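You operate a simulated robot arm through the tools that you are given. There is no shell and no other tool. Be economical: measure what you need, move in short steps, check, and stop when the job is done.

You are at the controls of a simulated robot arm. One attempt, no reset.

Task
Give the copper cap from the pale board three strokes of plaster and stand it on the dark board.
Fine: shut the valve again, slider back to the middle, no plaster spilt.

The check looks at the end state, three seconds after you hand in, the way a careful person would. Anything else that was tipped, shoved, dropped, spilled or broken makes it a failure. A push-on lid holds only when it is set on centred and level and pressed home; a screw cap is set on level and turned clockwise until tight.

Robot
A 7-joint arm with a two-finger parallel gripper, fixed in place. Base frame: the origin is at the foot of the arm, x ahead of it, y to its left, z up; the work surface is at about z = 0. Readings come in m, rad, newtons and seconds.
With the tool pointing down near the work surface it reaches from about 0.24 to 0.62 m from the base axis. Its first joint turns from -1.152 to 1.152 rad. Payload 2.6 kg.
The tool frame sits at the grasp point between the pads (the TCP): z along the fingers, y along the line on which they close. The tips reach 0.03 m beyond it. The gripper opens to 0.094 m. The fingers are 0.028 m wide and 0.01 m thick; the gripper's body (0.05 by 0.096 m) begins 0.055 m behind the TCP.
Orientation is told as [roll, pitch, yaw] about the base's x, y, z axes, in that order, counted from this pose: with the fingers straight down and closing along the base's y, the tool's x points along the base's -x, its y along +y and its z along -z.

Tools
- The arm moves only by the tool drive_tool. Its argument "steps" is one flat list of numbers, 7 for each row, row after row: the closure, from 0 (fully open) to 1 (shut), then the shift along the base's x, y, z in m, then the turn, a rotation vector about the base's x, y, z in rad. In form: [fingers, dx, dy, dz, ax, ay, az, fingers, dx, dy, dz, ax, ay, az, ...]. A call has 1 to 10 rows; each row shifts and turns the commanded pose from where the row before left it. Rows are played at 5 a second. More than 0.05 m and 0.15 rad between two rows, or a gripper value outside its range, and nothing of the call is played. A pose out of reach is approached as far as the arm can. The call stops where the force on the tool passes 90 N (or 10 N more than at its start, if that is more) or the arm is blocked; 0.2 s more then pass. The fingers move at their own pace (about 0.072 m/s each) and stop on an object; they squeeze with about 44 N. The grip force told is the motor's: it shows also when the fingers shut on nothing. Time passes only in rows, and 0.2 s behind the last, so rows that do not move let the fingers close. It gives the time, the measured TCP pose, the force on the tool (base axes), the opening and the grip force at its end, in the units of the frame above (readings bear some noise), and new pictures: "pictures" is both (left out), scene, wrist or none.
- Cameras (640 x 400 px; columns grow to the right, rows downward): "scene" is fixed at [0.0459, 0.4419, 0.5671]; the picture's right is [-0.65, -0.76, 0.00], its down [-0.42, 0.36, -0.83] and it looks along [0.63, -0.54, -0.55] (base axes); focal length 239 px, centre (320, 200). "wrist" rides on the gripper at [0.076, 0.014, -0.103] in the tool frame; the picture's right is [-0.18, 0.98, 0.00], its down [-0.75, -0.14, -0.64] and it looks along [-0.63, -0.12, 0.77] (tool axes); focal length 243 px, centre (320, 200). There is no depth. A picture from a camera that has moved, and an enlarged one, comes with that camera's place and axes in the base frame and with its lens.
- zoom(camera, box): a new picture of the part [left, top, right, bottom] of that camera's present view, enlarged. The clock stands still meanwhile.
- sign_off(): hands the job in; it is judged then, once.

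Go step by step. Nothing tells you positions but the pictures and the camera data: compare them with the known pose of the tool, close in by small moves and look again before you grip or let go. The budget is 120 turns and 170 pictures, counting those below and the enlarged ones. Unless the task says otherwise, let go and move clear before handing in, and close with one line.

The tools are called after "Call:" by a JSON object that holds its "api" and its "payload". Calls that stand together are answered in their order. drive_tool: Moves the arm, as the interface text tells. Its arguments: {"type":"object","properties":{"steps":{"type":"array","items":{"type":"number"}},"pictures":{"type":"string","enum":["both","scene","wrist","none"]}},"required":["steps"]} The other tools are called the same way: zoom (camera, box) takes an enlarged picture of a part of a camera's view; sign_off () hands the job in.

At the start:

```text
time: 0.0
position: [0.3507, 0.0878, 0.4068]
orientation: [0.0, 0.0, 0.0]
force: [0.6, 1.0, -0.1]
finger_gap: 0.0941
grasp_force: 0.1
```

scene: 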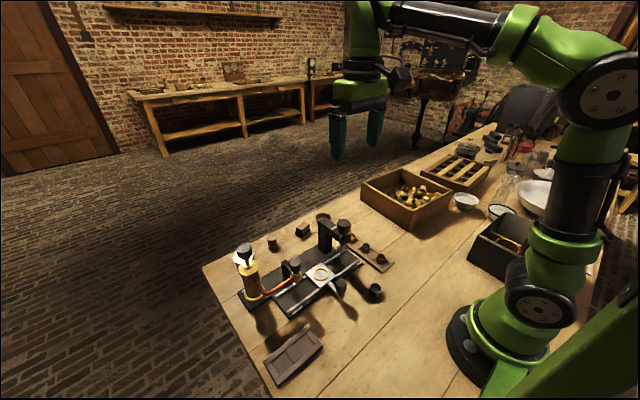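
wrist: 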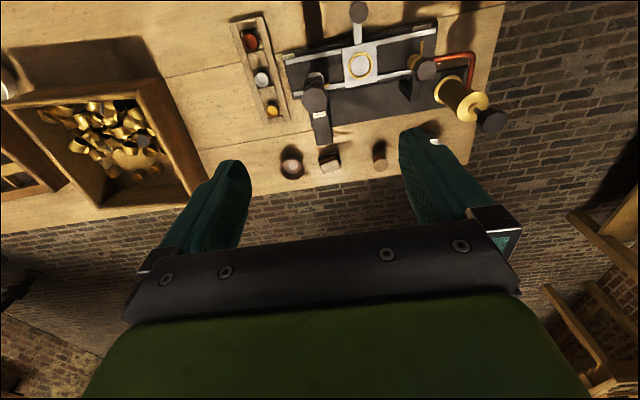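

I see a machine with a slider tray, a reservoir with a valve and a press or pump, plus a pale board with small caps and a dark board. I'll enlarge these areas first.

Call:
{"api": "zoom", "payload": {"camera": "scene", "box": [210, 200, 410, 325]}}

Call:
{"api": "zoom", "payload": {"camera": "wrist", "box": [220, 0, 520, 188]}}

Call:
{"api": "zoom", "payload": {"camera": "scene", "box": [210, 280, 370, 400]}}

```text
3.20 times, centred on (310, 262) of scene
camera zoom: at [0.0459, 0.4419, 0.5671], right [-0.65, -0.76, 0.0], down [-0.42, 0.36, -0.83], along [0.63, -0.54, -0.55], focal length 764 px, centre (352, 0)
```

zoom: 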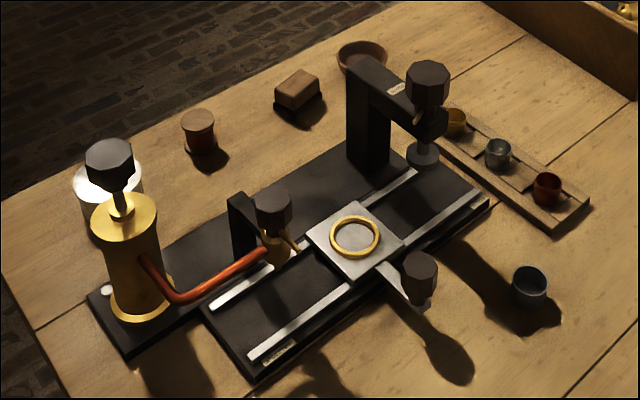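

```text
2.13 times, centred on (370, 94) of wrist
camera zoom: at [0.2746, 0.1026, 0.5101], right [0.18, 0.98, 0.0], down [0.75, -0.14, 0.64], along [0.63, -0.12, -0.77], focal length 516 px, centre (214, 426)
```

zoom: 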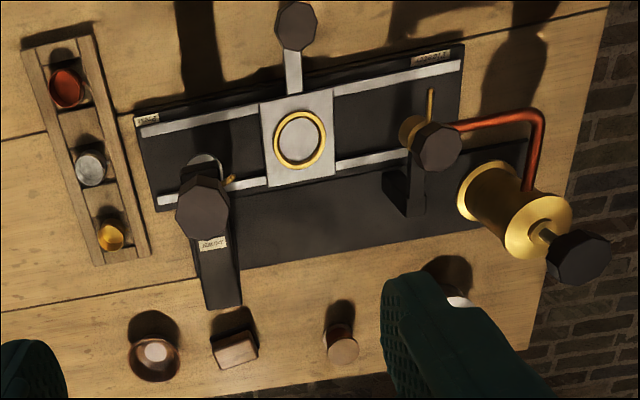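

```text
3.33 times, centred on (290, 340) of scene
camera zoom: at [0.0459, 0.4419, 0.5671], right [-0.65, -0.76, 0.0], down [-0.42, 0.36, -0.83], along [0.63, -0.54, -0.55], focal length 796 px, centre (420, -267)
```

zoom: 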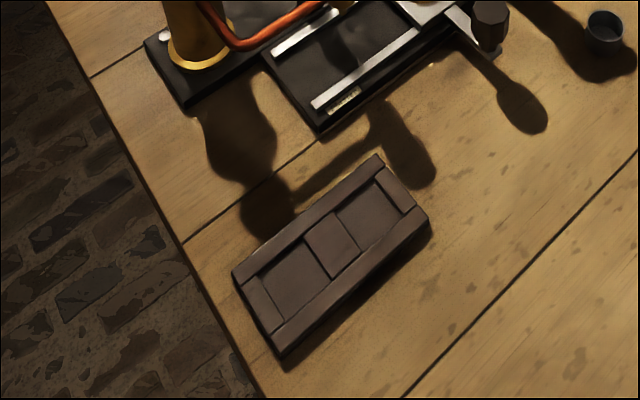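

The slider ring is near (0.378, 0.155), the copper cap near (0.31, -0.026), the dark board near (0.27, 0.33) and the pump near (0.44, 0.33). I'll move the wrist camera for a closer look.

Call:
{"api": "drive_tool", "payload": {"steps": [0, -0.03, 0.04, -0.02, 0, 0, 0, 0, -0.03, 0.04, -0.02, 0, 0, 0, 0, -0.03, 0.03, -0.02, 0, 0, 0, 0, 0, 0, -0.02, 0, 0, 0, 0, 0, 0, 0, 0, 0, 0]}}

```text
refused: row 1 steps farther than a row can; nothing moved
```

The first row was slightly too long, so I'm splitting the move into smaller rows.

Call:
{"api": "drive_tool", "payload": {"steps": [0, -0.02, 0.03, -0.02, 0, 0, 0, 0, -0.02, 0.03, -0.02, 0, 0, 0, 0, -0.03, 0.03, -0.02, 0, 0, 0, 0, -0.02, 0.02, -0.02, 0, 0, 0, 0, 0, 0, 0, 0, 0, 0]}}

```text
time: 1.2
position: [0.2607, 0.1999, 0.3275]
orientation: [0.0, -0.001, -0.002]
force: [-0.1, -0.6, 0.4]
finger_gap: 0.0941
grasp_force: 0.0
camera wrist: at [0.1848, 0.2145, 0.4301], right [0.18, 0.98, 0.0], down [0.75, -0.14, 0.64], along [0.63, -0.12, -0.77], focal length 243 px, centre (320, 200)
```

scene: 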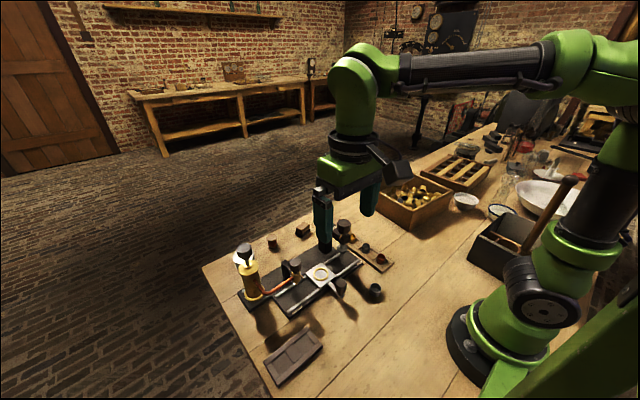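
wrist: 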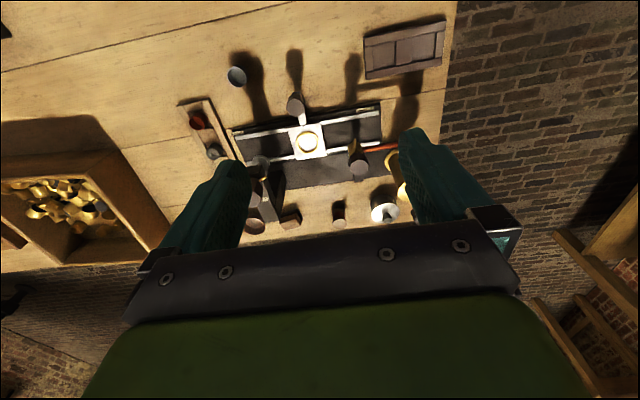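

Call:
{"api": "zoom", "payload": {"camera": "wrist", "box": [170, 70, 426, 230]}}

Call:
{"api": "zoom", "payload": {"camera": "wrist", "box": [340, 0, 468, 80]}}

Call:
{"api": "zoom", "payload": {"camera": "wrist", "box": [220, 85, 400, 197]}}

Call:
{"api": "zoom", "payload": {"camera": "scene", "box": [230, 235, 326, 295]}}

```text
2.50 times, centred on (298, 150) of wrist
camera zoom: at [0.1848, 0.2145, 0.4301], right [0.18, 0.98, 0.0], down [0.75, -0.14, 0.64], along [0.63, -0.12, -0.77], focal length 606 px, centre (375, 325)
```

zoom: 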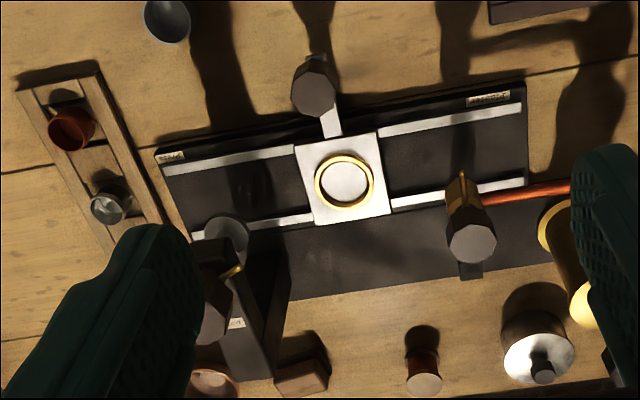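

```text
5.00 times, centred on (404, 40) of wrist
camera zoom: at [0.1848, 0.2145, 0.4301], right [0.18, 0.98, 0.0], down [0.75, -0.14, 0.64], along [0.63, -0.12, -0.77], focal length 1213 px, centre (-100, 1000)
```

zoom: 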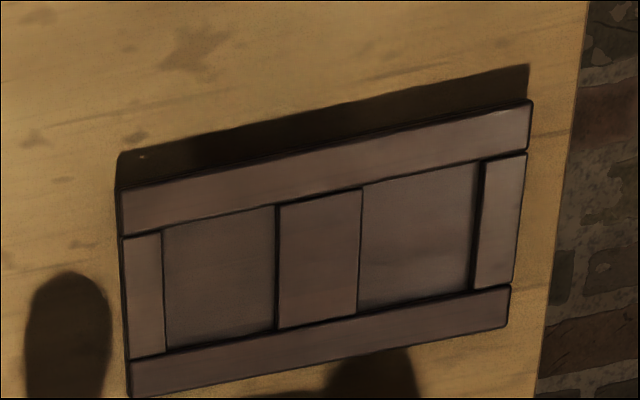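

```text
3.56 times, centred on (310, 141) of wrist
camera zoom: at [0.1848, 0.2145, 0.4301], right [0.18, 0.98, 0.0], down [0.75, -0.14, 0.64], along [0.63, -0.12, -0.77], focal length 863 px, centre (356, 410)
```

zoom: 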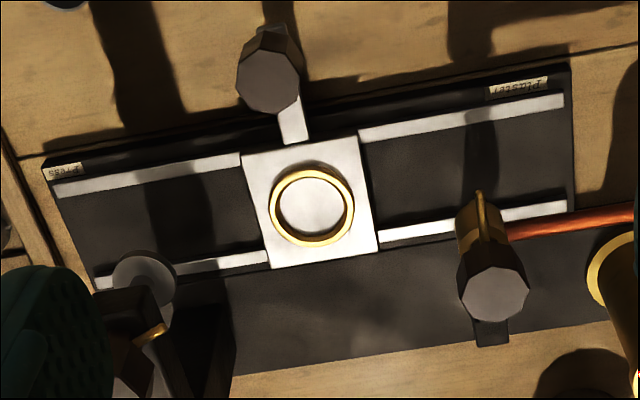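

```text
6.67 times, centred on (278, 265) of scene
camera zoom: at [0.0459, 0.4419, 0.5671], right [-0.65, -0.76, 0.0], down [-0.42, 0.36, -0.83], along [0.63, -0.54, -0.55], focal length 1591 px, centre (600, -233)
```

zoom: 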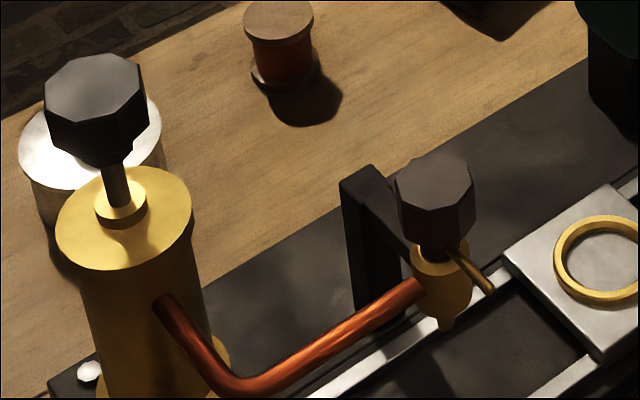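

The labels read "Press" at the right end and "Plaster" at the left. The nozzle is near (0.379, 0.234, 0.054), and the valve pointer currently points toward the base, across the pipe. Next I'll look at the pale board up close.

Call:
{"api": "drive_tool", "payload": {"steps": [0, 0.01, -0.046, 0, 0, 0, 0, 0, 0.01, -0.046, 0, 0, 0, 0, 0, 0.01, -0.046, 0, 0, 0, 0, 0, 0.01, -0.046, 0, 0, 0, 0, 0, 0.01, -0.046, 0, 0, 0, 0, 0, 0, 0, -0.045, 0, 0, 0, 0, 0, 0, -0.045, 0, 0, 0, 0, 0, 0, -0.04, 0, 0, 0, 0, 0, 0, 0, 0, 0, 0], "pictures": "wrist"}}

```text
time: 3.2
position: [0.311, -0.032, 0.1962]
orientation: [-0.001, 0.002, 0.0]
force: [-0.1, -0.4, 0.4]
finger_gap: 0.0941
grasp_force: 0.0
camera wrist: at [0.2355, -0.0182, 0.3], right [0.18, 0.98, 0.0], down [0.75, -0.14, 0.64], along [0.63, -0.12, -0.77], focal length 243 px, centre (320, 200)
```

wrist: 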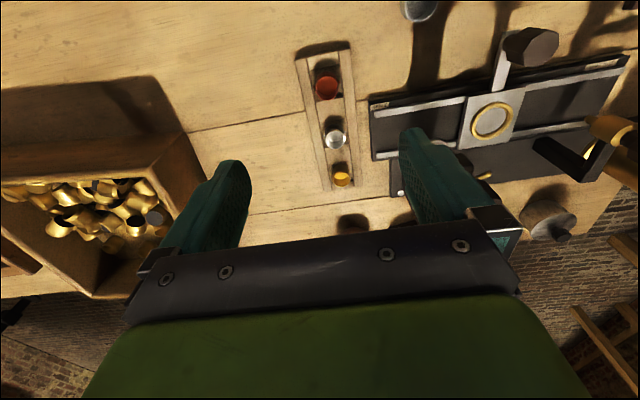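

Call:
{"api": "zoom", "payload": {"camera": "wrist", "box": [272, 35, 400, 115]}}

Call:
{"api": "zoom", "payload": {"camera": "scene", "box": [340, 225, 420, 275]}}

Call:
{"api": "zoom", "payload": {"camera": "wrist", "box": [440, 0, 640, 125]}}

```text
5.00 times, centred on (336, 75) of wrist
camera zoom: at [0.2355, -0.0182, 0.3], right [0.18, 0.98, 0.0], down [0.75, -0.14, 0.64], along [0.63, -0.12, -0.77], focal length 1213 px, centre (240, 825)
```

zoom: 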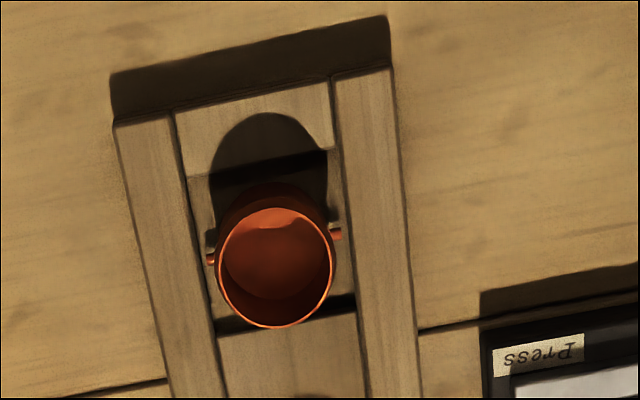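

```text
8.00 times, centred on (380, 250) of scene
camera zoom: at [0.0459, 0.4419, 0.5671], right [-0.65, -0.76, 0.0], down [-0.42, 0.36, -0.83], along [0.63, -0.54, -0.55], focal length 1909 px, centre (-160, -200)
```

zoom: 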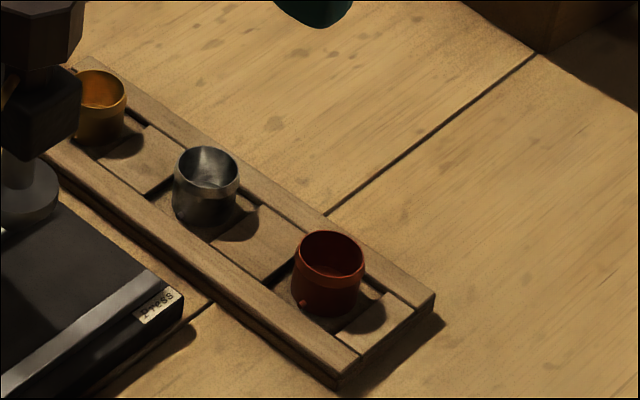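

```text
3.20 times, centred on (540, 62) of wrist
camera zoom: at [0.2355, -0.0182, 0.3], right [0.18, 0.98, 0.0], down [0.75, -0.14, 0.64], along [0.63, -0.12, -0.77], focal length 776 px, centre (-384, 640)
```

zoom: 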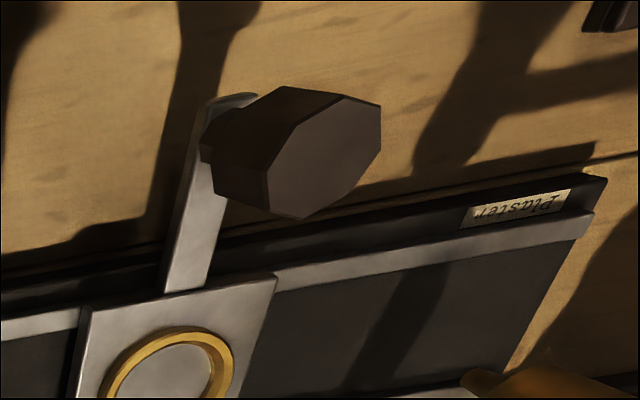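

The copper cap is an open cup near (0.308, -0.025) with its rim at about z = 0.03, and it has small lugs low on its sides. I'll part-close the fingers and descend over it.

Call:
{"api": "drive_tool", "payload": {"steps": [0.45, -0.002, 0.007, -0.04, 0, 0, 0, 0.45, 0, 0, -0.04, 0, 0, 0, 0.45, 0, 0, -0.03, 0, 0, 0, 0.45, 0, 0, 0, 0, 0, 0], "pictures": "both"}}

Call:
{"api": "zoom", "payload": {"camera": "scene", "box": [340, 225, 420, 275]}}

Call:
{"api": "zoom", "payload": {"camera": "wrist", "box": [240, 60, 400, 160]}}

```text
time: 4.2
position: [0.308, -0.0243, 0.0866]
orientation: [0.001, -0.001, 0.001]
force: [0.4, 1.2, 0.1]
finger_gap: 0.0517
grasp_force: 0.1
camera wrist: at [0.2329, -0.0101, 0.1891], right [0.18, 0.98, 0.0], down [0.75, -0.14, 0.64], along [0.63, -0.12, -0.77], focal length 243 px, centre (320, 200)
```

scene: 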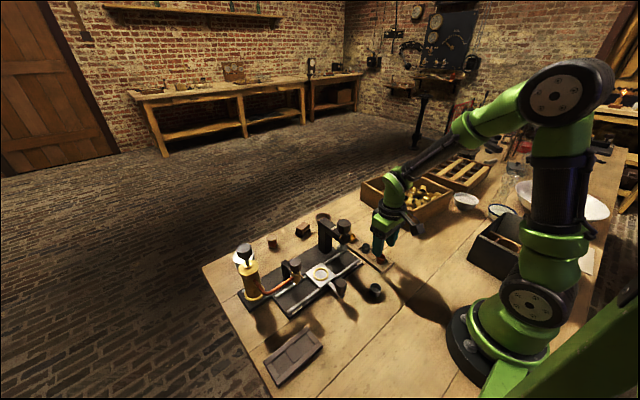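
wrist: 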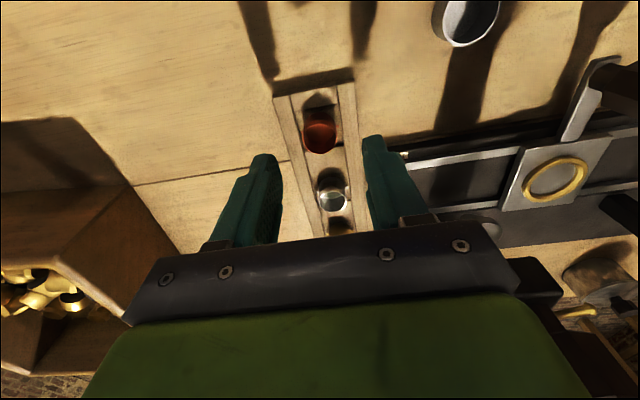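

```text
8.00 times, centred on (380, 250) of scene
camera zoom: at [0.0459, 0.4419, 0.5671], right [-0.65, -0.76, 0.0], down [-0.42, 0.36, -0.83], along [0.63, -0.54, -0.55], focal length 1909 px, centre (-160, -200)
```

zoom: 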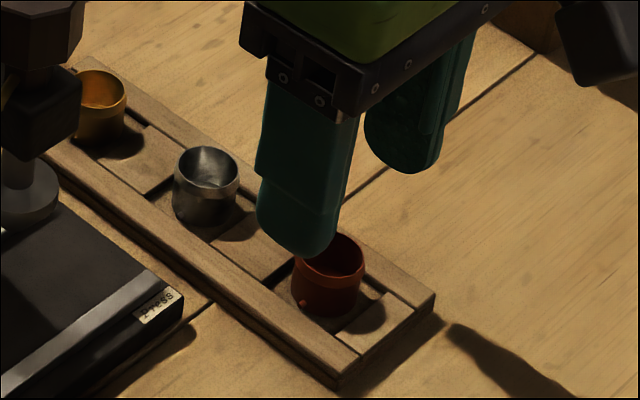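

```text
4.00 times, centred on (320, 110) of wrist
camera zoom: at [0.2329, -0.0101, 0.1891], right [0.18, 0.98, 0.0], down [0.75, -0.14, 0.64], along [0.63, -0.12, -0.77], focal length 970 px, centre (320, 560)
```

zoom: 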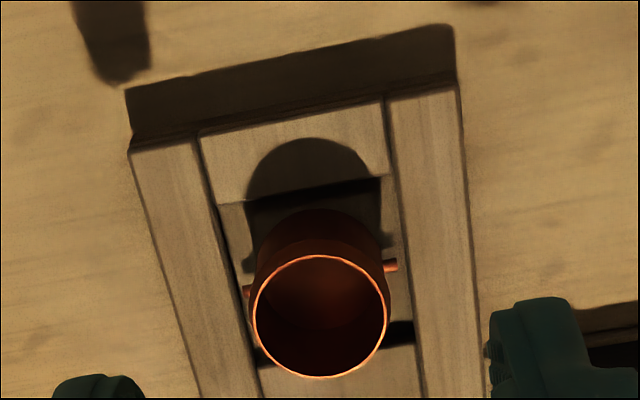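

The cap is centred under the TCP. I'll descend so the fingertips are near z = 0.019, then grip.

Call:
{"api": "drive_tool", "payload": {"steps": [0.45, 0.0005, 0, -0.02, 0, 0, 0, 0.45, 0, 0, -0.0176, 0, 0, 0, 0.45, 0, 0, 0, 0, 0, 0, 1, 0, 0, 0, 0, 0, 0, 1, 0, 0, 0, 0, 0, 0, 1, 0, 0, 0, 0, 0, 0], "pictures": "wrist"}}

Call:
{"api": "zoom", "payload": {"camera": "scene", "box": [340, 225, 420, 275]}}

Call:
{"api": "zoom", "payload": {"camera": "wrist", "box": [240, 90, 400, 190]}}

```text
time: 5.6
position: [0.3097, -0.0256, 0.0511]
orientation: [0.0, 0.001, 0.0]
force: [-1.1, -0.5, -0.1]
finger_gap: 0.022
grasp_force: 43.7
camera wrist: at [0.2333, -0.0104, 0.1529], right [0.18, 0.98, 0.0], down [0.75, -0.14, 0.64], along [0.63, -0.12, -0.77], focal length 243 px, centre (320, 200)
```

wrist: 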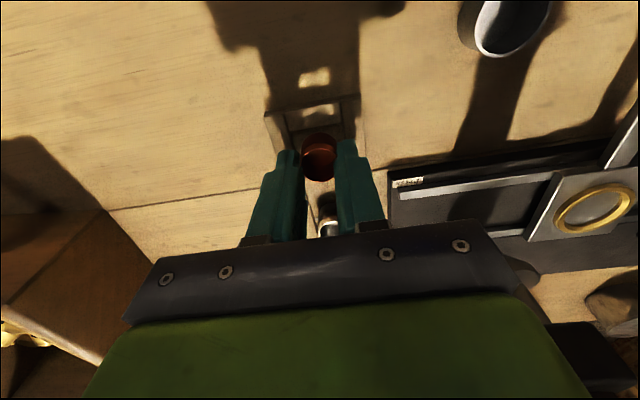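

```text
8.00 times, centred on (380, 250) of scene
camera zoom: at [0.0459, 0.4419, 0.5671], right [-0.65, -0.76, 0.0], down [-0.42, 0.36, -0.83], along [0.63, -0.54, -0.55], focal length 1909 px, centre (-160, -200)
```

zoom: 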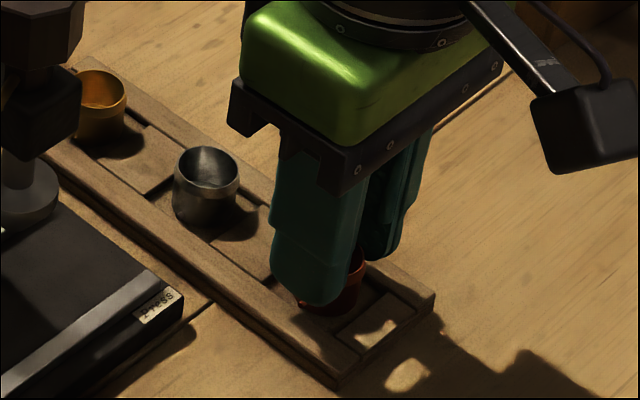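

```text
4.00 times, centred on (320, 140) of wrist
camera zoom: at [0.2333, -0.0104, 0.1529], right [0.18, 0.98, 0.0], down [0.75, -0.14, 0.64], along [0.63, -0.12, -0.77], focal length 970 px, centre (320, 440)
```

zoom: 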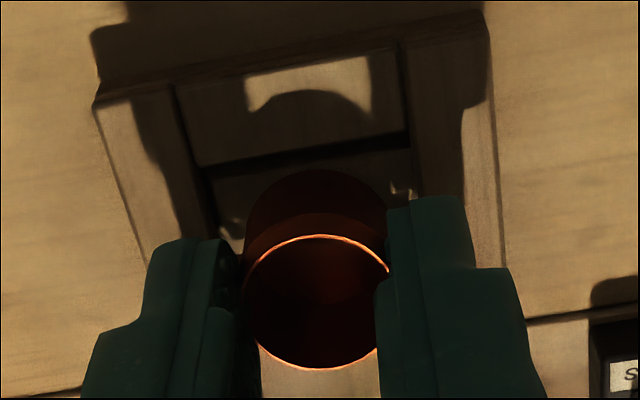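

The cap is held (gap 0.022). I'll lift it high and carry it over the slider ring.

Call:
{"api": "drive_tool", "payload": {"steps": [1, 0, 0, 0.05, 0, 0, 0, 1, 0, 0, 0.05, 0, 0, 0, 1, 0, 0, 0.05, 0, 0, 0, 1, 0, 0, 0.05, 0, 0, 0, 1, 0.017, 0.0455, 0, 0, 0, 0, 1, 0.017, 0.0455, 0, 0, 0, 0, 1, 0.017, 0.0455, 0, 0, 0, 0, 1, 0.0168, 0.0457, 0, 0, 0, 0, 1, 0, 0, -0.045, 0, 0, 0, 1, 0, 0, -0.045, 0, 0, 0], "pictures": "both"}}

Call:
{"api": "zoom", "payload": {"camera": "wrist", "box": [240, 60, 400, 160]}}

Call:
{"api": "zoom", "payload": {"camera": "scene", "box": [240, 190, 400, 290]}}

```text
time: 7.8
position: [0.3755, 0.1567, 0.1595]
orientation: [0.0, 0.0, 0.002]
force: [-0.3, 0.2, -0.4]
finger_gap: 0.0218
grasp_force: 44.0
camera wrist: at [0.3003, 0.1715, 0.262], right [0.18, 0.98, 0.0], down [0.75, -0.14, 0.64], along [0.63, -0.12, -0.77], focal length 243 px, centre (320, 200)
```

scene: 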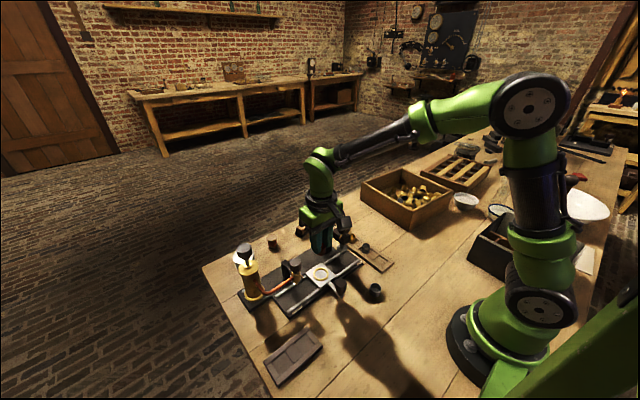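
wrist: 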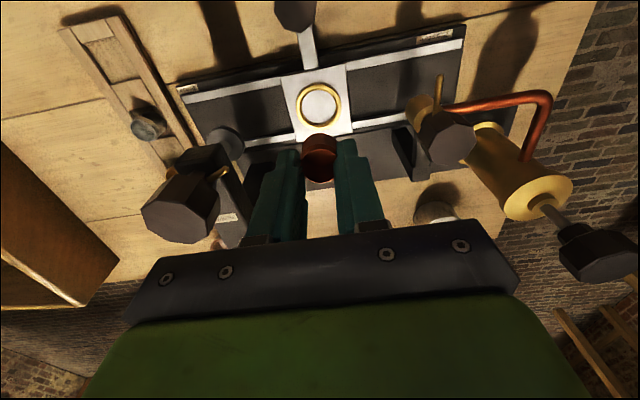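

```text
4.00 times, centred on (320, 110) of wrist
camera zoom: at [0.3003, 0.1715, 0.262], right [0.18, 0.98, 0.0], down [0.75, -0.14, 0.64], along [0.63, -0.12, -0.77], focal length 970 px, centre (320, 560)
```

zoom: 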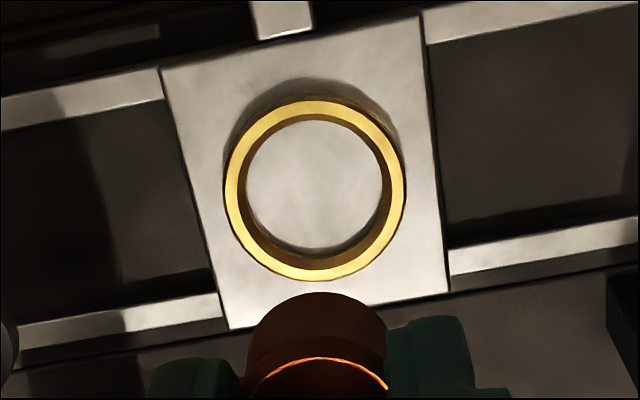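

```text
4.00 times, centred on (320, 240) of scene
camera zoom: at [0.0459, 0.4419, 0.5671], right [-0.65, -0.76, 0.0], down [-0.42, 0.36, -0.83], along [0.63, -0.54, -0.55], focal length 955 px, centre (320, 40)
```

zoom: 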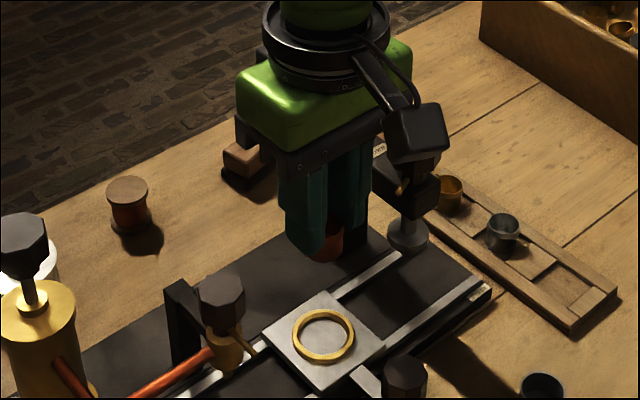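

Ring measured at about (0.3785, 0.155) with an inner diameter of about 0.033. I'll lower to just above it and check.

Call:
{"api": "drive_tool", "payload": {"steps": [1, 0.002, -0.002, -0.03, 0, 0, 0, 1, 0, 0, -0.04, 0, 0, 0, 1, 0, 0, 0, 0, 0, 0], "pictures": "wrist"}}

Call:
{"api": "zoom", "payload": {"camera": "wrist", "box": [240, 80, 400, 180]}}

Call:
{"api": "zoom", "payload": {"camera": "scene", "box": [270, 230, 366, 290]}}

```text
time: 8.6
position: [0.3776, 0.154, 0.09]
orientation: [0.0, 0.0, 0.0]
force: [0.3, -0.7, 0.9]
finger_gap: 0.0218
grasp_force: 43.5
camera wrist: at [0.3026, 0.1695, 0.1919], right [0.18, 0.98, 0.0], down [0.75, -0.14, 0.64], along [0.63, -0.12, -0.77], focal length 243 px, centre (320, 200)
```

wrist: 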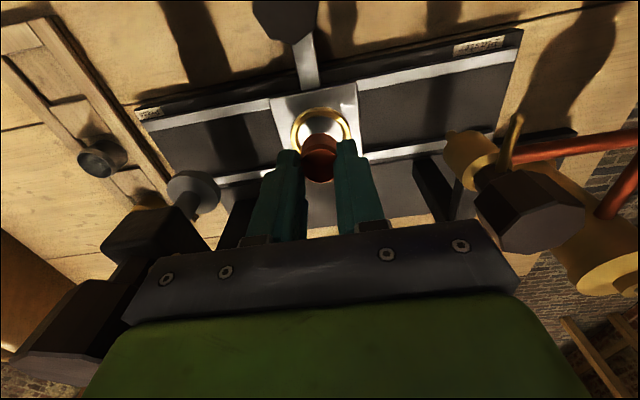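

```text
4.00 times, centred on (320, 130) of wrist
camera zoom: at [0.3026, 0.1695, 0.1919], right [0.18, 0.98, 0.0], down [0.75, -0.14, 0.64], along [0.63, -0.12, -0.77], focal length 970 px, centre (320, 480)
```

zoom: 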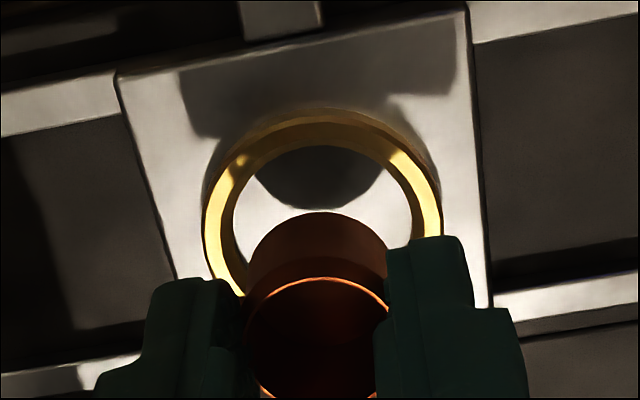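

```text
6.67 times, centred on (318, 260) of scene
camera zoom: at [0.0459, 0.4419, 0.5671], right [-0.65, -0.76, 0.0], down [-0.42, 0.36, -0.83], along [0.63, -0.54, -0.55], focal length 1591 px, centre (333, -200)
```

zoom: 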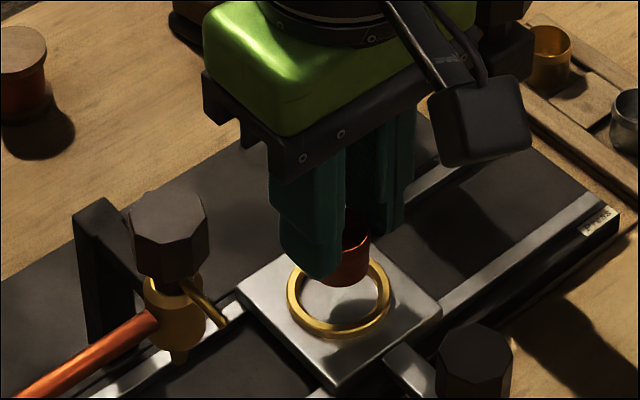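

The cap is well aligned, so I'll nudge +1 mm in y and descend until contact.

Call:
{"api": "drive_tool", "payload": {"steps": [1, 0.0005, 0.001, -0.01, 0, 0, 0, 1, 0, 0, -0.01, 0, 0, 0, 1, 0, 0, 0, 0, 0, 0], "pictures": "wrist"}}

Call:
{"api": "zoom", "payload": {"camera": "wrist", "box": [240, 80, 400, 180]}}

Call:
{"api": "zoom", "payload": {"camera": "scene", "box": [290, 245, 354, 285]}}

```text
time: 9.4
position: [0.3805, 0.1552, 0.071]
orientation: [0.001, -0.001, 0.001]
force: [-2.5, 0.0, 11.1]
finger_gap: 0.0222
grasp_force: 44.5
camera wrist: at [0.3033, 0.1705, 0.1726], right [0.18, 0.98, 0.0], down [0.75, -0.14, 0.64], along [0.63, -0.12, -0.77], focal length 243 px, centre (320, 200)
```

wrist: 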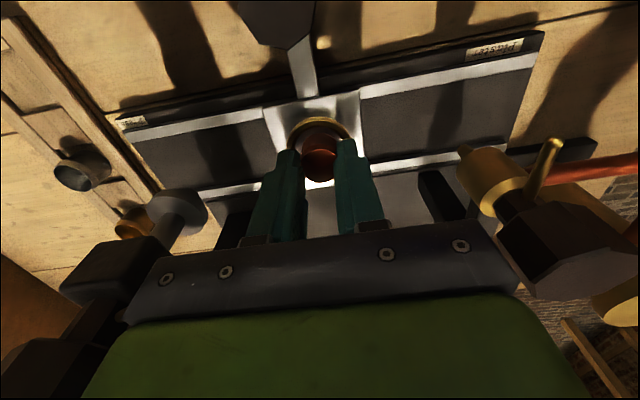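

```text
4.00 times, centred on (320, 130) of wrist
camera zoom: at [0.3033, 0.1705, 0.1726], right [0.18, 0.98, 0.0], down [0.75, -0.14, 0.64], along [0.63, -0.12, -0.77], focal length 970 px, centre (320, 480)
```

zoom: 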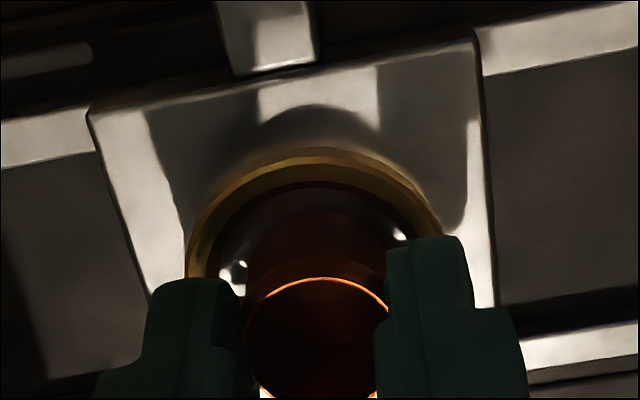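

```text
10.00 times, centred on (322, 265) of scene
camera zoom: at [0.0459, 0.4419, 0.5671], right [-0.65, -0.76, 0.0], down [-0.42, 0.36, -0.83], along [0.63, -0.54, -0.55], focal length 2387 px, centre (300, -450)
```

zoom: 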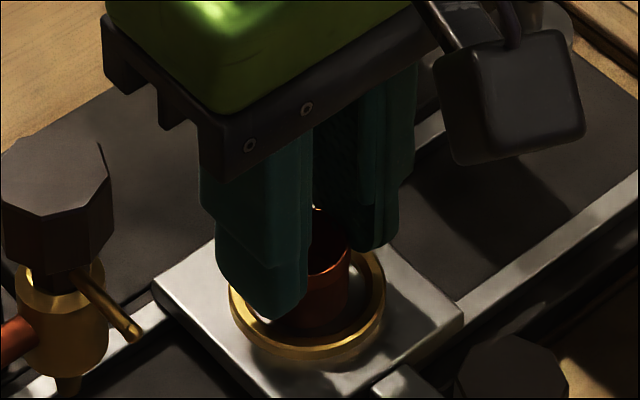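

I have contact of about 11 N and the cap looks seated within the ring. I'll open gently, rise, and check.

Call:
{"api": "drive_tool", "payload": {"steps": [0.62, 0, 0, 0.001, 0, 0, 0, 0.62, 0, 0, 0, 0, 0, 0, 0.62, 0, 0, 0.03, 0, 0, 0, 0.62, 0, 0, 0.04, 0, 0, 0, 0.62, 0, 0, 0.04, 0, 0, 0], "pictures": "wrist"}}

Call:
{"api": "zoom", "payload": {"camera": "wrist", "box": [240, 50, 400, 150]}}

Call:
{"api": "zoom", "payload": {"camera": "scene", "box": [280, 245, 360, 295]}}

```text
time: 10.6
position: [0.3791, 0.1555, 0.1804]
orientation: [0.0, 0.0, -0.001]
force: [0.0, -1.4, 0.1]
finger_gap: 0.0358
grasp_force: 0.1
camera wrist: at [0.3033, 0.17, 0.2829], right [0.18, 0.98, 0.0], down [0.75, -0.14, 0.64], along [0.63, -0.12, -0.77], focal length 243 px, centre (320, 200)
```

wrist: 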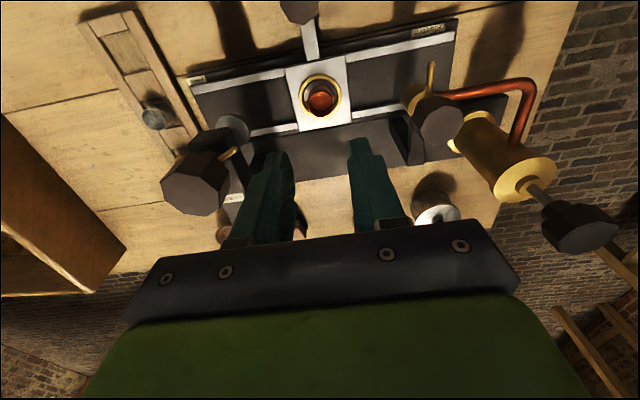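

```text
4.00 times, centred on (320, 100) of wrist
camera zoom: at [0.3033, 0.17, 0.2829], right [0.18, 0.98, 0.0], down [0.75, -0.14, 0.64], along [0.63, -0.12, -0.77], focal length 970 px, centre (320, 600)
```

zoom: 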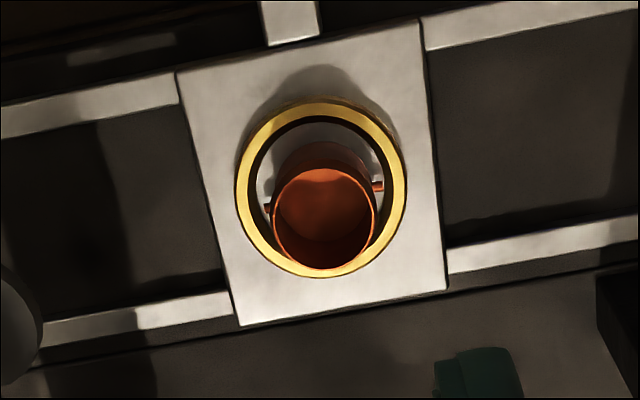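

```text
8.00 times, centred on (320, 270) of scene
camera zoom: at [0.0459, 0.4419, 0.5671], right [-0.65, -0.76, 0.0], down [-0.42, 0.36, -0.83], along [0.63, -0.54, -0.55], focal length 1909 px, centre (320, -360)
```

zoom: 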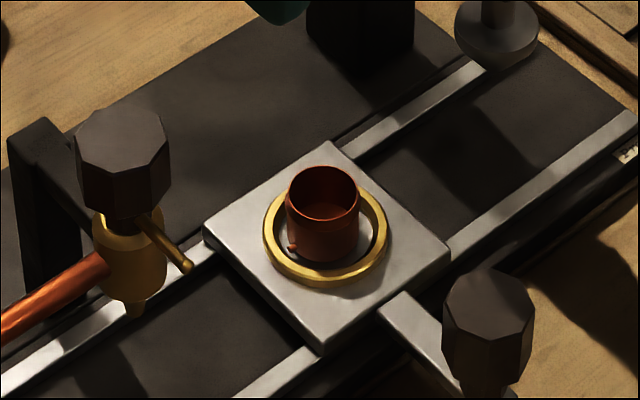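

The cap is seated flat in the ring. Now I'll move above the slider's handle knob, near (0.298, 0.152), with its top at about z = 0.075.

Call:
{"api": "drive_tool", "payload": {"steps": [0.4, -0.04, -0.002, 0, 0, 0, 0, 0.4, -0.041, -0.001, 0, 0, 0, 0, 0.4, 0, 0, -0.04, 0, 0, 0, 0.4, 0, 0, 0, 0, 0, 0], "pictures": "wrist"}}

Call:
{"api": "zoom", "payload": {"camera": "wrist", "box": [220, 60, 420, 185]}}

Call:
{"api": "zoom", "payload": {"camera": "scene", "box": [280, 235, 376, 295]}}

```text
time: 11.6
position: [0.298, 0.1541, 0.1428]
orientation: [0.0, 0.0, 0.0]
force: [-0.6, 0.5, -0.7]
finger_gap: 0.0565
grasp_force: 0.0
camera wrist: at [0.2221, 0.1679, 0.2434], right [0.18, 0.98, 0.0], down [0.75, -0.14, 0.64], along [0.63, -0.12, -0.77], focal length 243 px, centre (320, 200)
```

wrist: 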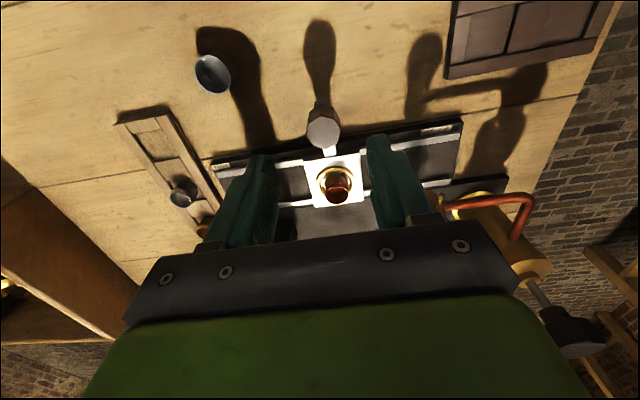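

```text
3.20 times, centred on (320, 122) of wrist
camera zoom: at [0.2221, 0.1679, 0.2434], right [0.18, 0.98, 0.0], down [0.75, -0.14, 0.64], along [0.63, -0.12, -0.77], focal length 776 px, centre (320, 448)
```

zoom: 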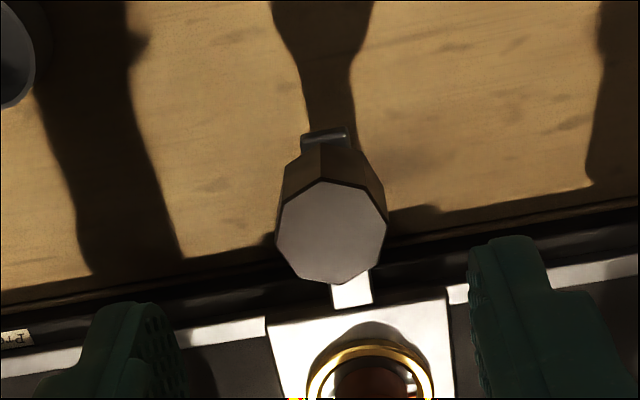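

```text
6.67 times, centred on (328, 265) of scene
camera zoom: at [0.0459, 0.4419, 0.5671], right [-0.65, -0.76, 0.0], down [-0.42, 0.36, -0.83], along [0.63, -0.54, -0.55], focal length 1591 px, centre (267, -233)
```

zoom: 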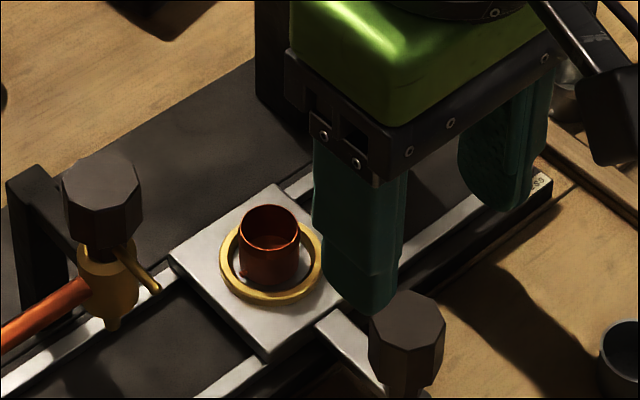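

The knob is near (0.298, 0.157) with its top at z = 0.073. I'll descend around it and grip.

Call:
{"api": "drive_tool", "payload": {"steps": [0.4, 0, 0.004, -0.03, 0, 0, 0, 0.4, 0, 0, -0.035, 0, 0, 0, 0.4, 0, 0, 0, 0, 0, 0, 1, 0, 0, 0, 0, 0, 0, 1, 0, 0, 0, 0, 0, 0, 1, 0, 0, 0, 0, 0, 0], "pictures": "wrist"}}

Call:
{"api": "zoom", "payload": {"camera": "scene", "box": [260, 235, 388, 315]}}

```text
time: 13.0
position: [0.2954, 0.1584, 0.0755]
orientation: [0.001, 0.0, -0.002]
force: [1.7, -1.2, -9.9]
finger_gap: 0.0271
grasp_force: 44.7
camera wrist: at [0.2212, 0.1723, 0.1784], right [0.18, 0.98, 0.0], down [0.75, -0.14, 0.64], along [0.63, -0.12, -0.77], focal length 243 px, centre (320, 200)
```

wrist: 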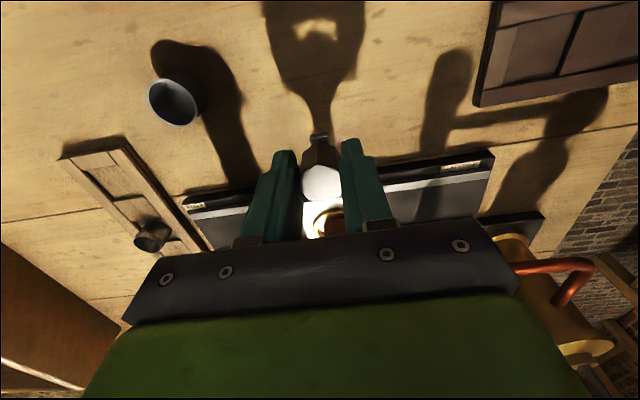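

```text
5.00 times, centred on (324, 275) of scene
camera zoom: at [0.046, 0.4419, 0.5671], right [-0.65, -0.76, 0.0], down [-0.42, 0.36, -0.83], along [0.63, -0.54, -0.55], focal length 1193 px, centre (300, -175)
```

zoom: 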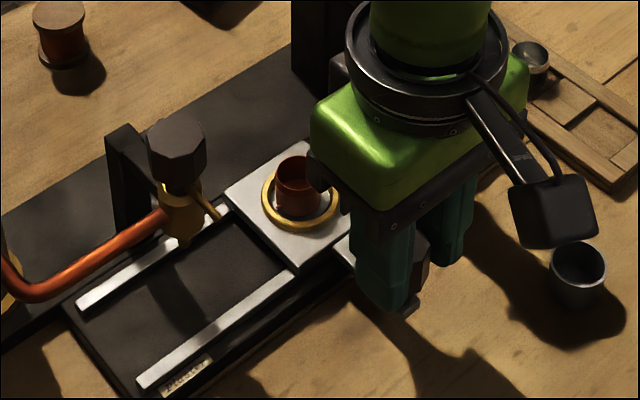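

The knob is gripped. Now I'll slide the carriage toward the Plaster end (+y).

Call:
{"api": "drive_tool", "payload": {"steps": [1, 0, 0.01, 0, 0, 0, 0, 1, 0, 0.015, 0, 0, 0, 0, 1, 0, 0.015, 0, 0, 0, 0, 1, 0, 0.015, 0, 0, 0, 0, 1, 0, 0, 0, 0, 0, 0], "pictures": "wrist"}}

Call:
{"api": "zoom", "payload": {"camera": "scene", "box": [240, 235, 368, 315]}}

```text
time: 14.2
position: [0.2966, 0.2131, 0.0764]
orientation: [-0.002, 0.005, 0.001]
force: [-11.8, -0.1, -12.4]
finger_gap: 0.0272
grasp_force: 44.6
camera wrist: at [0.2217, 0.2273, 0.1788], right [0.18, 0.98, 0.0], down [0.76, -0.14, 0.64], along [0.63, -0.12, -0.77], focal length 243 px, centre (320, 200)
```

wrist: 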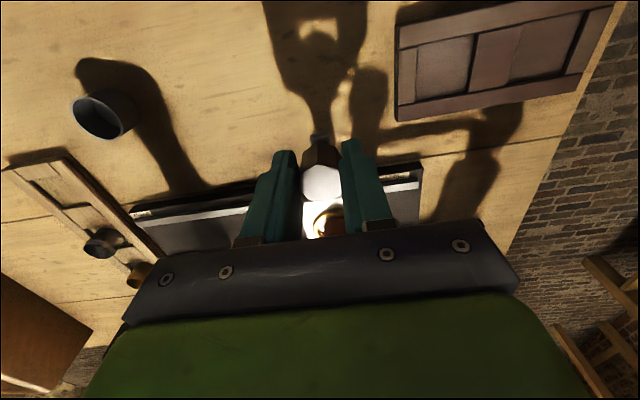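

```text
5.00 times, centred on (304, 275) of scene
camera zoom: at [0.0459, 0.4419, 0.5671], right [-0.65, -0.76, 0.0], down [-0.42, 0.36, -0.83], along [0.63, -0.54, -0.55], focal length 1193 px, centre (400, -175)
```

zoom: 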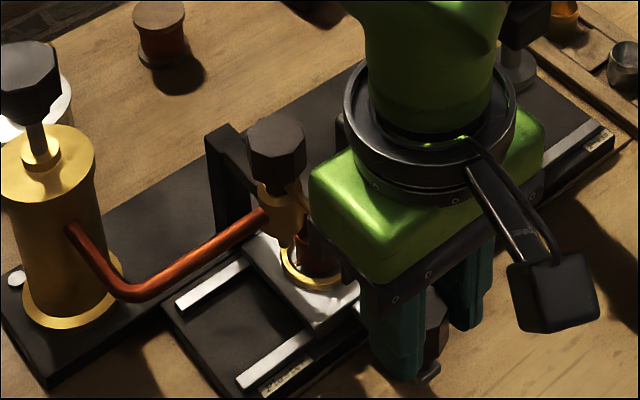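

The slider moves well and the nozzle just clears the cap. I'll continue the remaining ~22 mm, easing slightly in -x.

Call:
{"api": "drive_tool", "payload": {"steps": [1, -0.001, 0.008, 0, 0, 0, 0, 1, 0, 0.008, 0, 0, 0, 0, 1, 0, 0.005, 0, 0, 0, 0, 1, 0, 0, 0, 0, 0, 0], "pictures": "wrist"}}

Call:
{"api": "zoom", "payload": {"camera": "scene", "box": [240, 235, 336, 295]}}

```text
time: 15.2
position: [0.2973, 0.2354, 0.0767]
orientation: [-0.002, 0.001, 0.0]
force: [-10.6, -0.6, -11.6]
finger_gap: 0.0274
grasp_force: 45.1
camera wrist: at [0.2213, 0.2483, 0.1786], right [0.18, 0.98, 0.0], down [0.75, -0.14, 0.64], along [0.63, -0.12, -0.77], focal length 243 px, centre (320, 200)
```

wrist: 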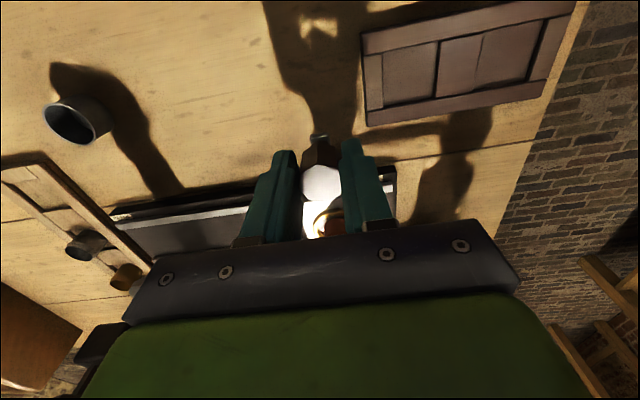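

```text
6.67 times, centred on (288, 265) of scene
camera zoom: at [0.046, 0.4419, 0.5671], right [-0.65, -0.76, 0.0], down [-0.42, 0.36, -0.83], along [0.63, -0.54, -0.55], focal length 1591 px, centre (533, -233)
```

zoom: 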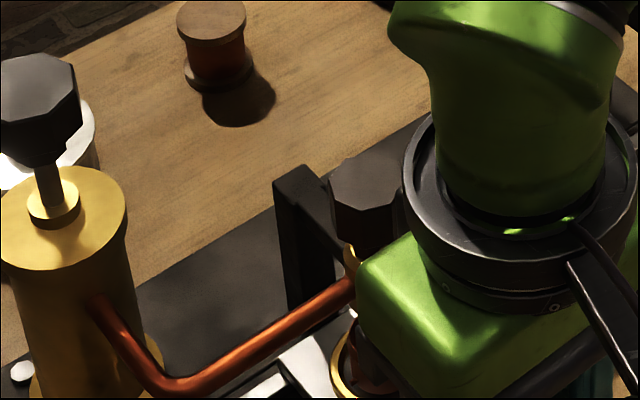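

The slider is at about y = 0.235. I'll let go of the knob, rise and check the alignment under the nozzle.

Call:
{"api": "drive_tool", "payload": {"steps": [0.4, 0, 0, 0, 0, 0, 0, 0.4, 0, 0, 0, 0, 0, 0, 0.4, 0, 0, 0.04, 0, 0, 0, 0.4, 0, 0, 0.04, 0, 0, 0, 0.4, -0.02, 0, 0.04, 0, 0, 0, 0.4, -0.02, -0.04, 0, 0, 0, 0, 0.4, 0, -0.04, 0, 0, 0, 0], "pictures": "wrist"}}

Call:
{"api": "zoom", "payload": {"camera": "scene", "box": [256, 245, 336, 295]}}

Call:
{"api": "zoom", "payload": {"camera": "wrist", "box": [300, 70, 460, 170]}}

```text
time: 16.8
position: [0.2565, 0.1521, 0.1969]
orientation: [0.0, 0.0, 0.001]
force: [-0.1, -0.3, -0.3]
finger_gap: 0.0563
grasp_force: 0.1
camera wrist: at [0.181, 0.1669, 0.2987], right [0.18, 0.98, 0.0], down [0.75, -0.14, 0.64], along [0.63, -0.12, -0.77], focal length 243 px, centre (320, 200)
```

wrist: 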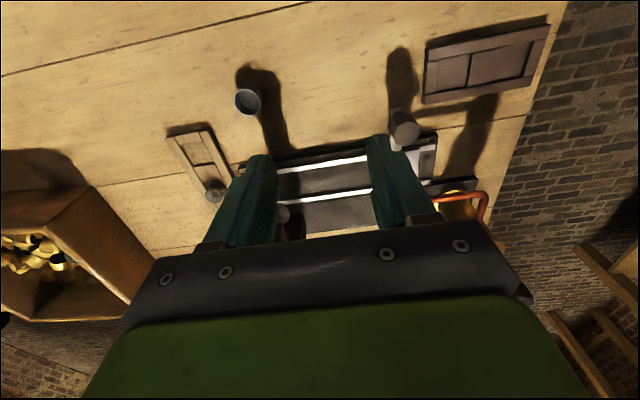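

```text
8.00 times, centred on (296, 270) of scene
camera zoom: at [0.0459, 0.4419, 0.5671], right [-0.65, -0.76, 0.0], down [-0.42, 0.36, -0.83], along [0.63, -0.54, -0.55], focal length 1909 px, centre (512, -360)
```

zoom: 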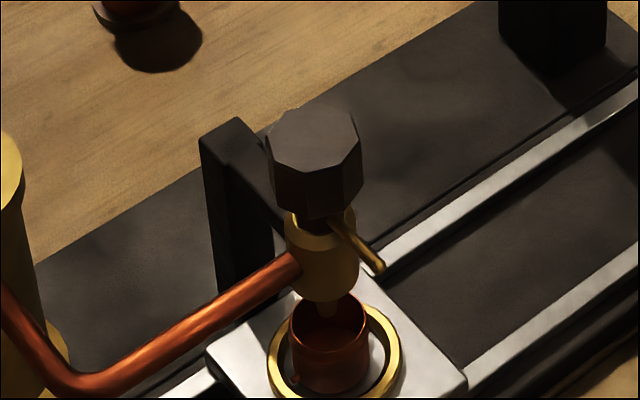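

```text
4.00 times, centred on (380, 120) of wrist
camera zoom: at [0.181, 0.1669, 0.2987], right [0.18, 0.98, 0.0], down [0.75, -0.14, 0.64], along [0.63, -0.12, -0.77], focal length 970 px, centre (80, 520)
```

zoom: 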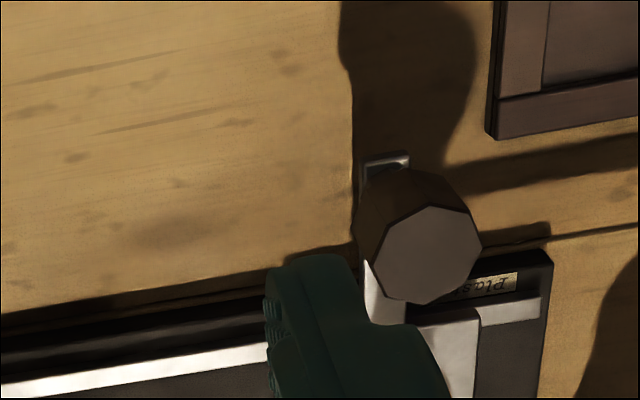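

The cup is centred under the nozzle. Next is the valve knob near (0.379, 0.233), top about 0.131, so I'll move above it.

Call:
{"api": "drive_tool", "payload": {"steps": [0.4, 0, 0, 0.045, 0, 0, 0, 0.4, 0.0405, 0.0267, 0, 0, 0, 0, 0.4, 0.0405, 0.0267, 0, 0, 0, 0, 0.4, 0.0405, 0.0266, 0, 0, 0, 0, 0.4, 0, 0, -0.03, 0, 0, 0, 0.4, 0, 0, 0, 0, 0, 0], "pictures": "wrist"}}

Call:
{"api": "zoom", "payload": {"camera": "wrist", "box": [240, 80, 400, 180]}}

Call:
{"api": "zoom", "payload": {"camera": "scene", "box": [240, 215, 336, 275]}}

```text
time: 18.2
position: [0.3786, 0.2336, 0.2113]
orientation: [0.001, 0.0, 0.0]
force: [0.6, 0.1, 0.1]
finger_gap: 0.0562
grasp_force: 0.1
camera wrist: at [0.303, 0.2488, 0.3129], right [0.18, 0.98, 0.0], down [0.75, -0.14, 0.64], along [0.63, -0.12, -0.77], focal length 243 px, centre (320, 200)
```

wrist: 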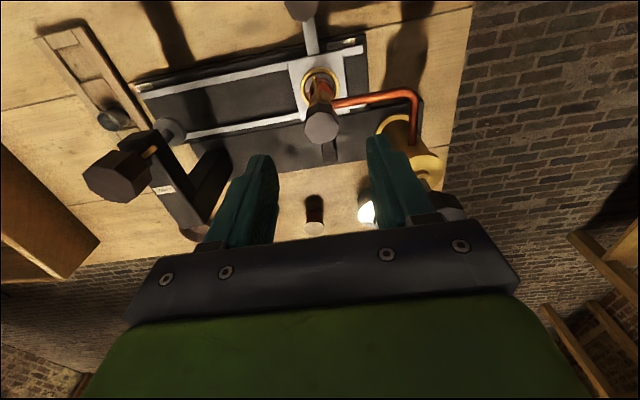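

```text
4.00 times, centred on (320, 130) of wrist
camera zoom: at [0.303, 0.2488, 0.3129], right [0.18, 0.98, 0.0], down [0.75, -0.14, 0.64], along [0.63, -0.12, -0.77], focal length 970 px, centre (320, 480)
```

zoom: 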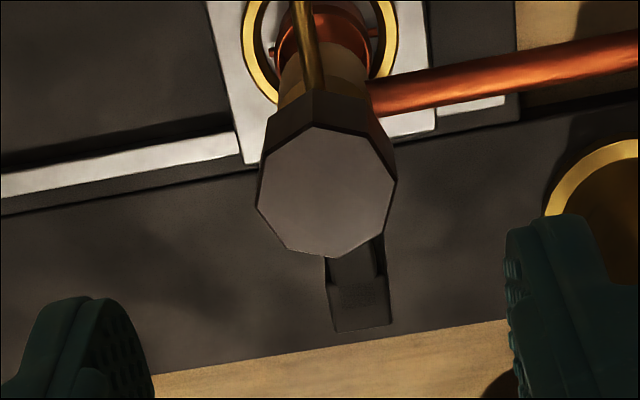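

```text
6.67 times, centred on (288, 245) of scene
camera zoom: at [0.0459, 0.4419, 0.5671], right [-0.65, -0.76, 0.0], down [-0.42, 0.36, -0.83], along [0.63, -0.54, -0.55], focal length 1591 px, centre (533, -100)
```

zoom: 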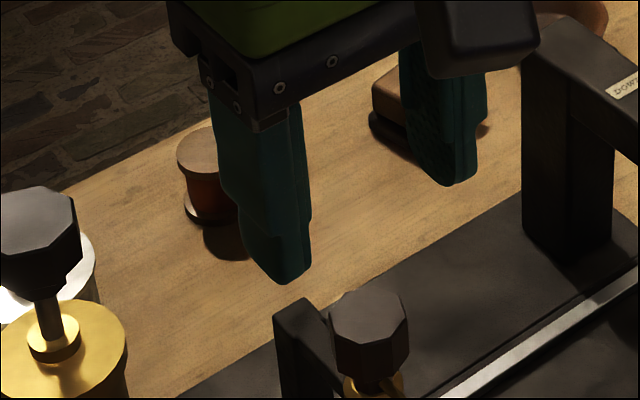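

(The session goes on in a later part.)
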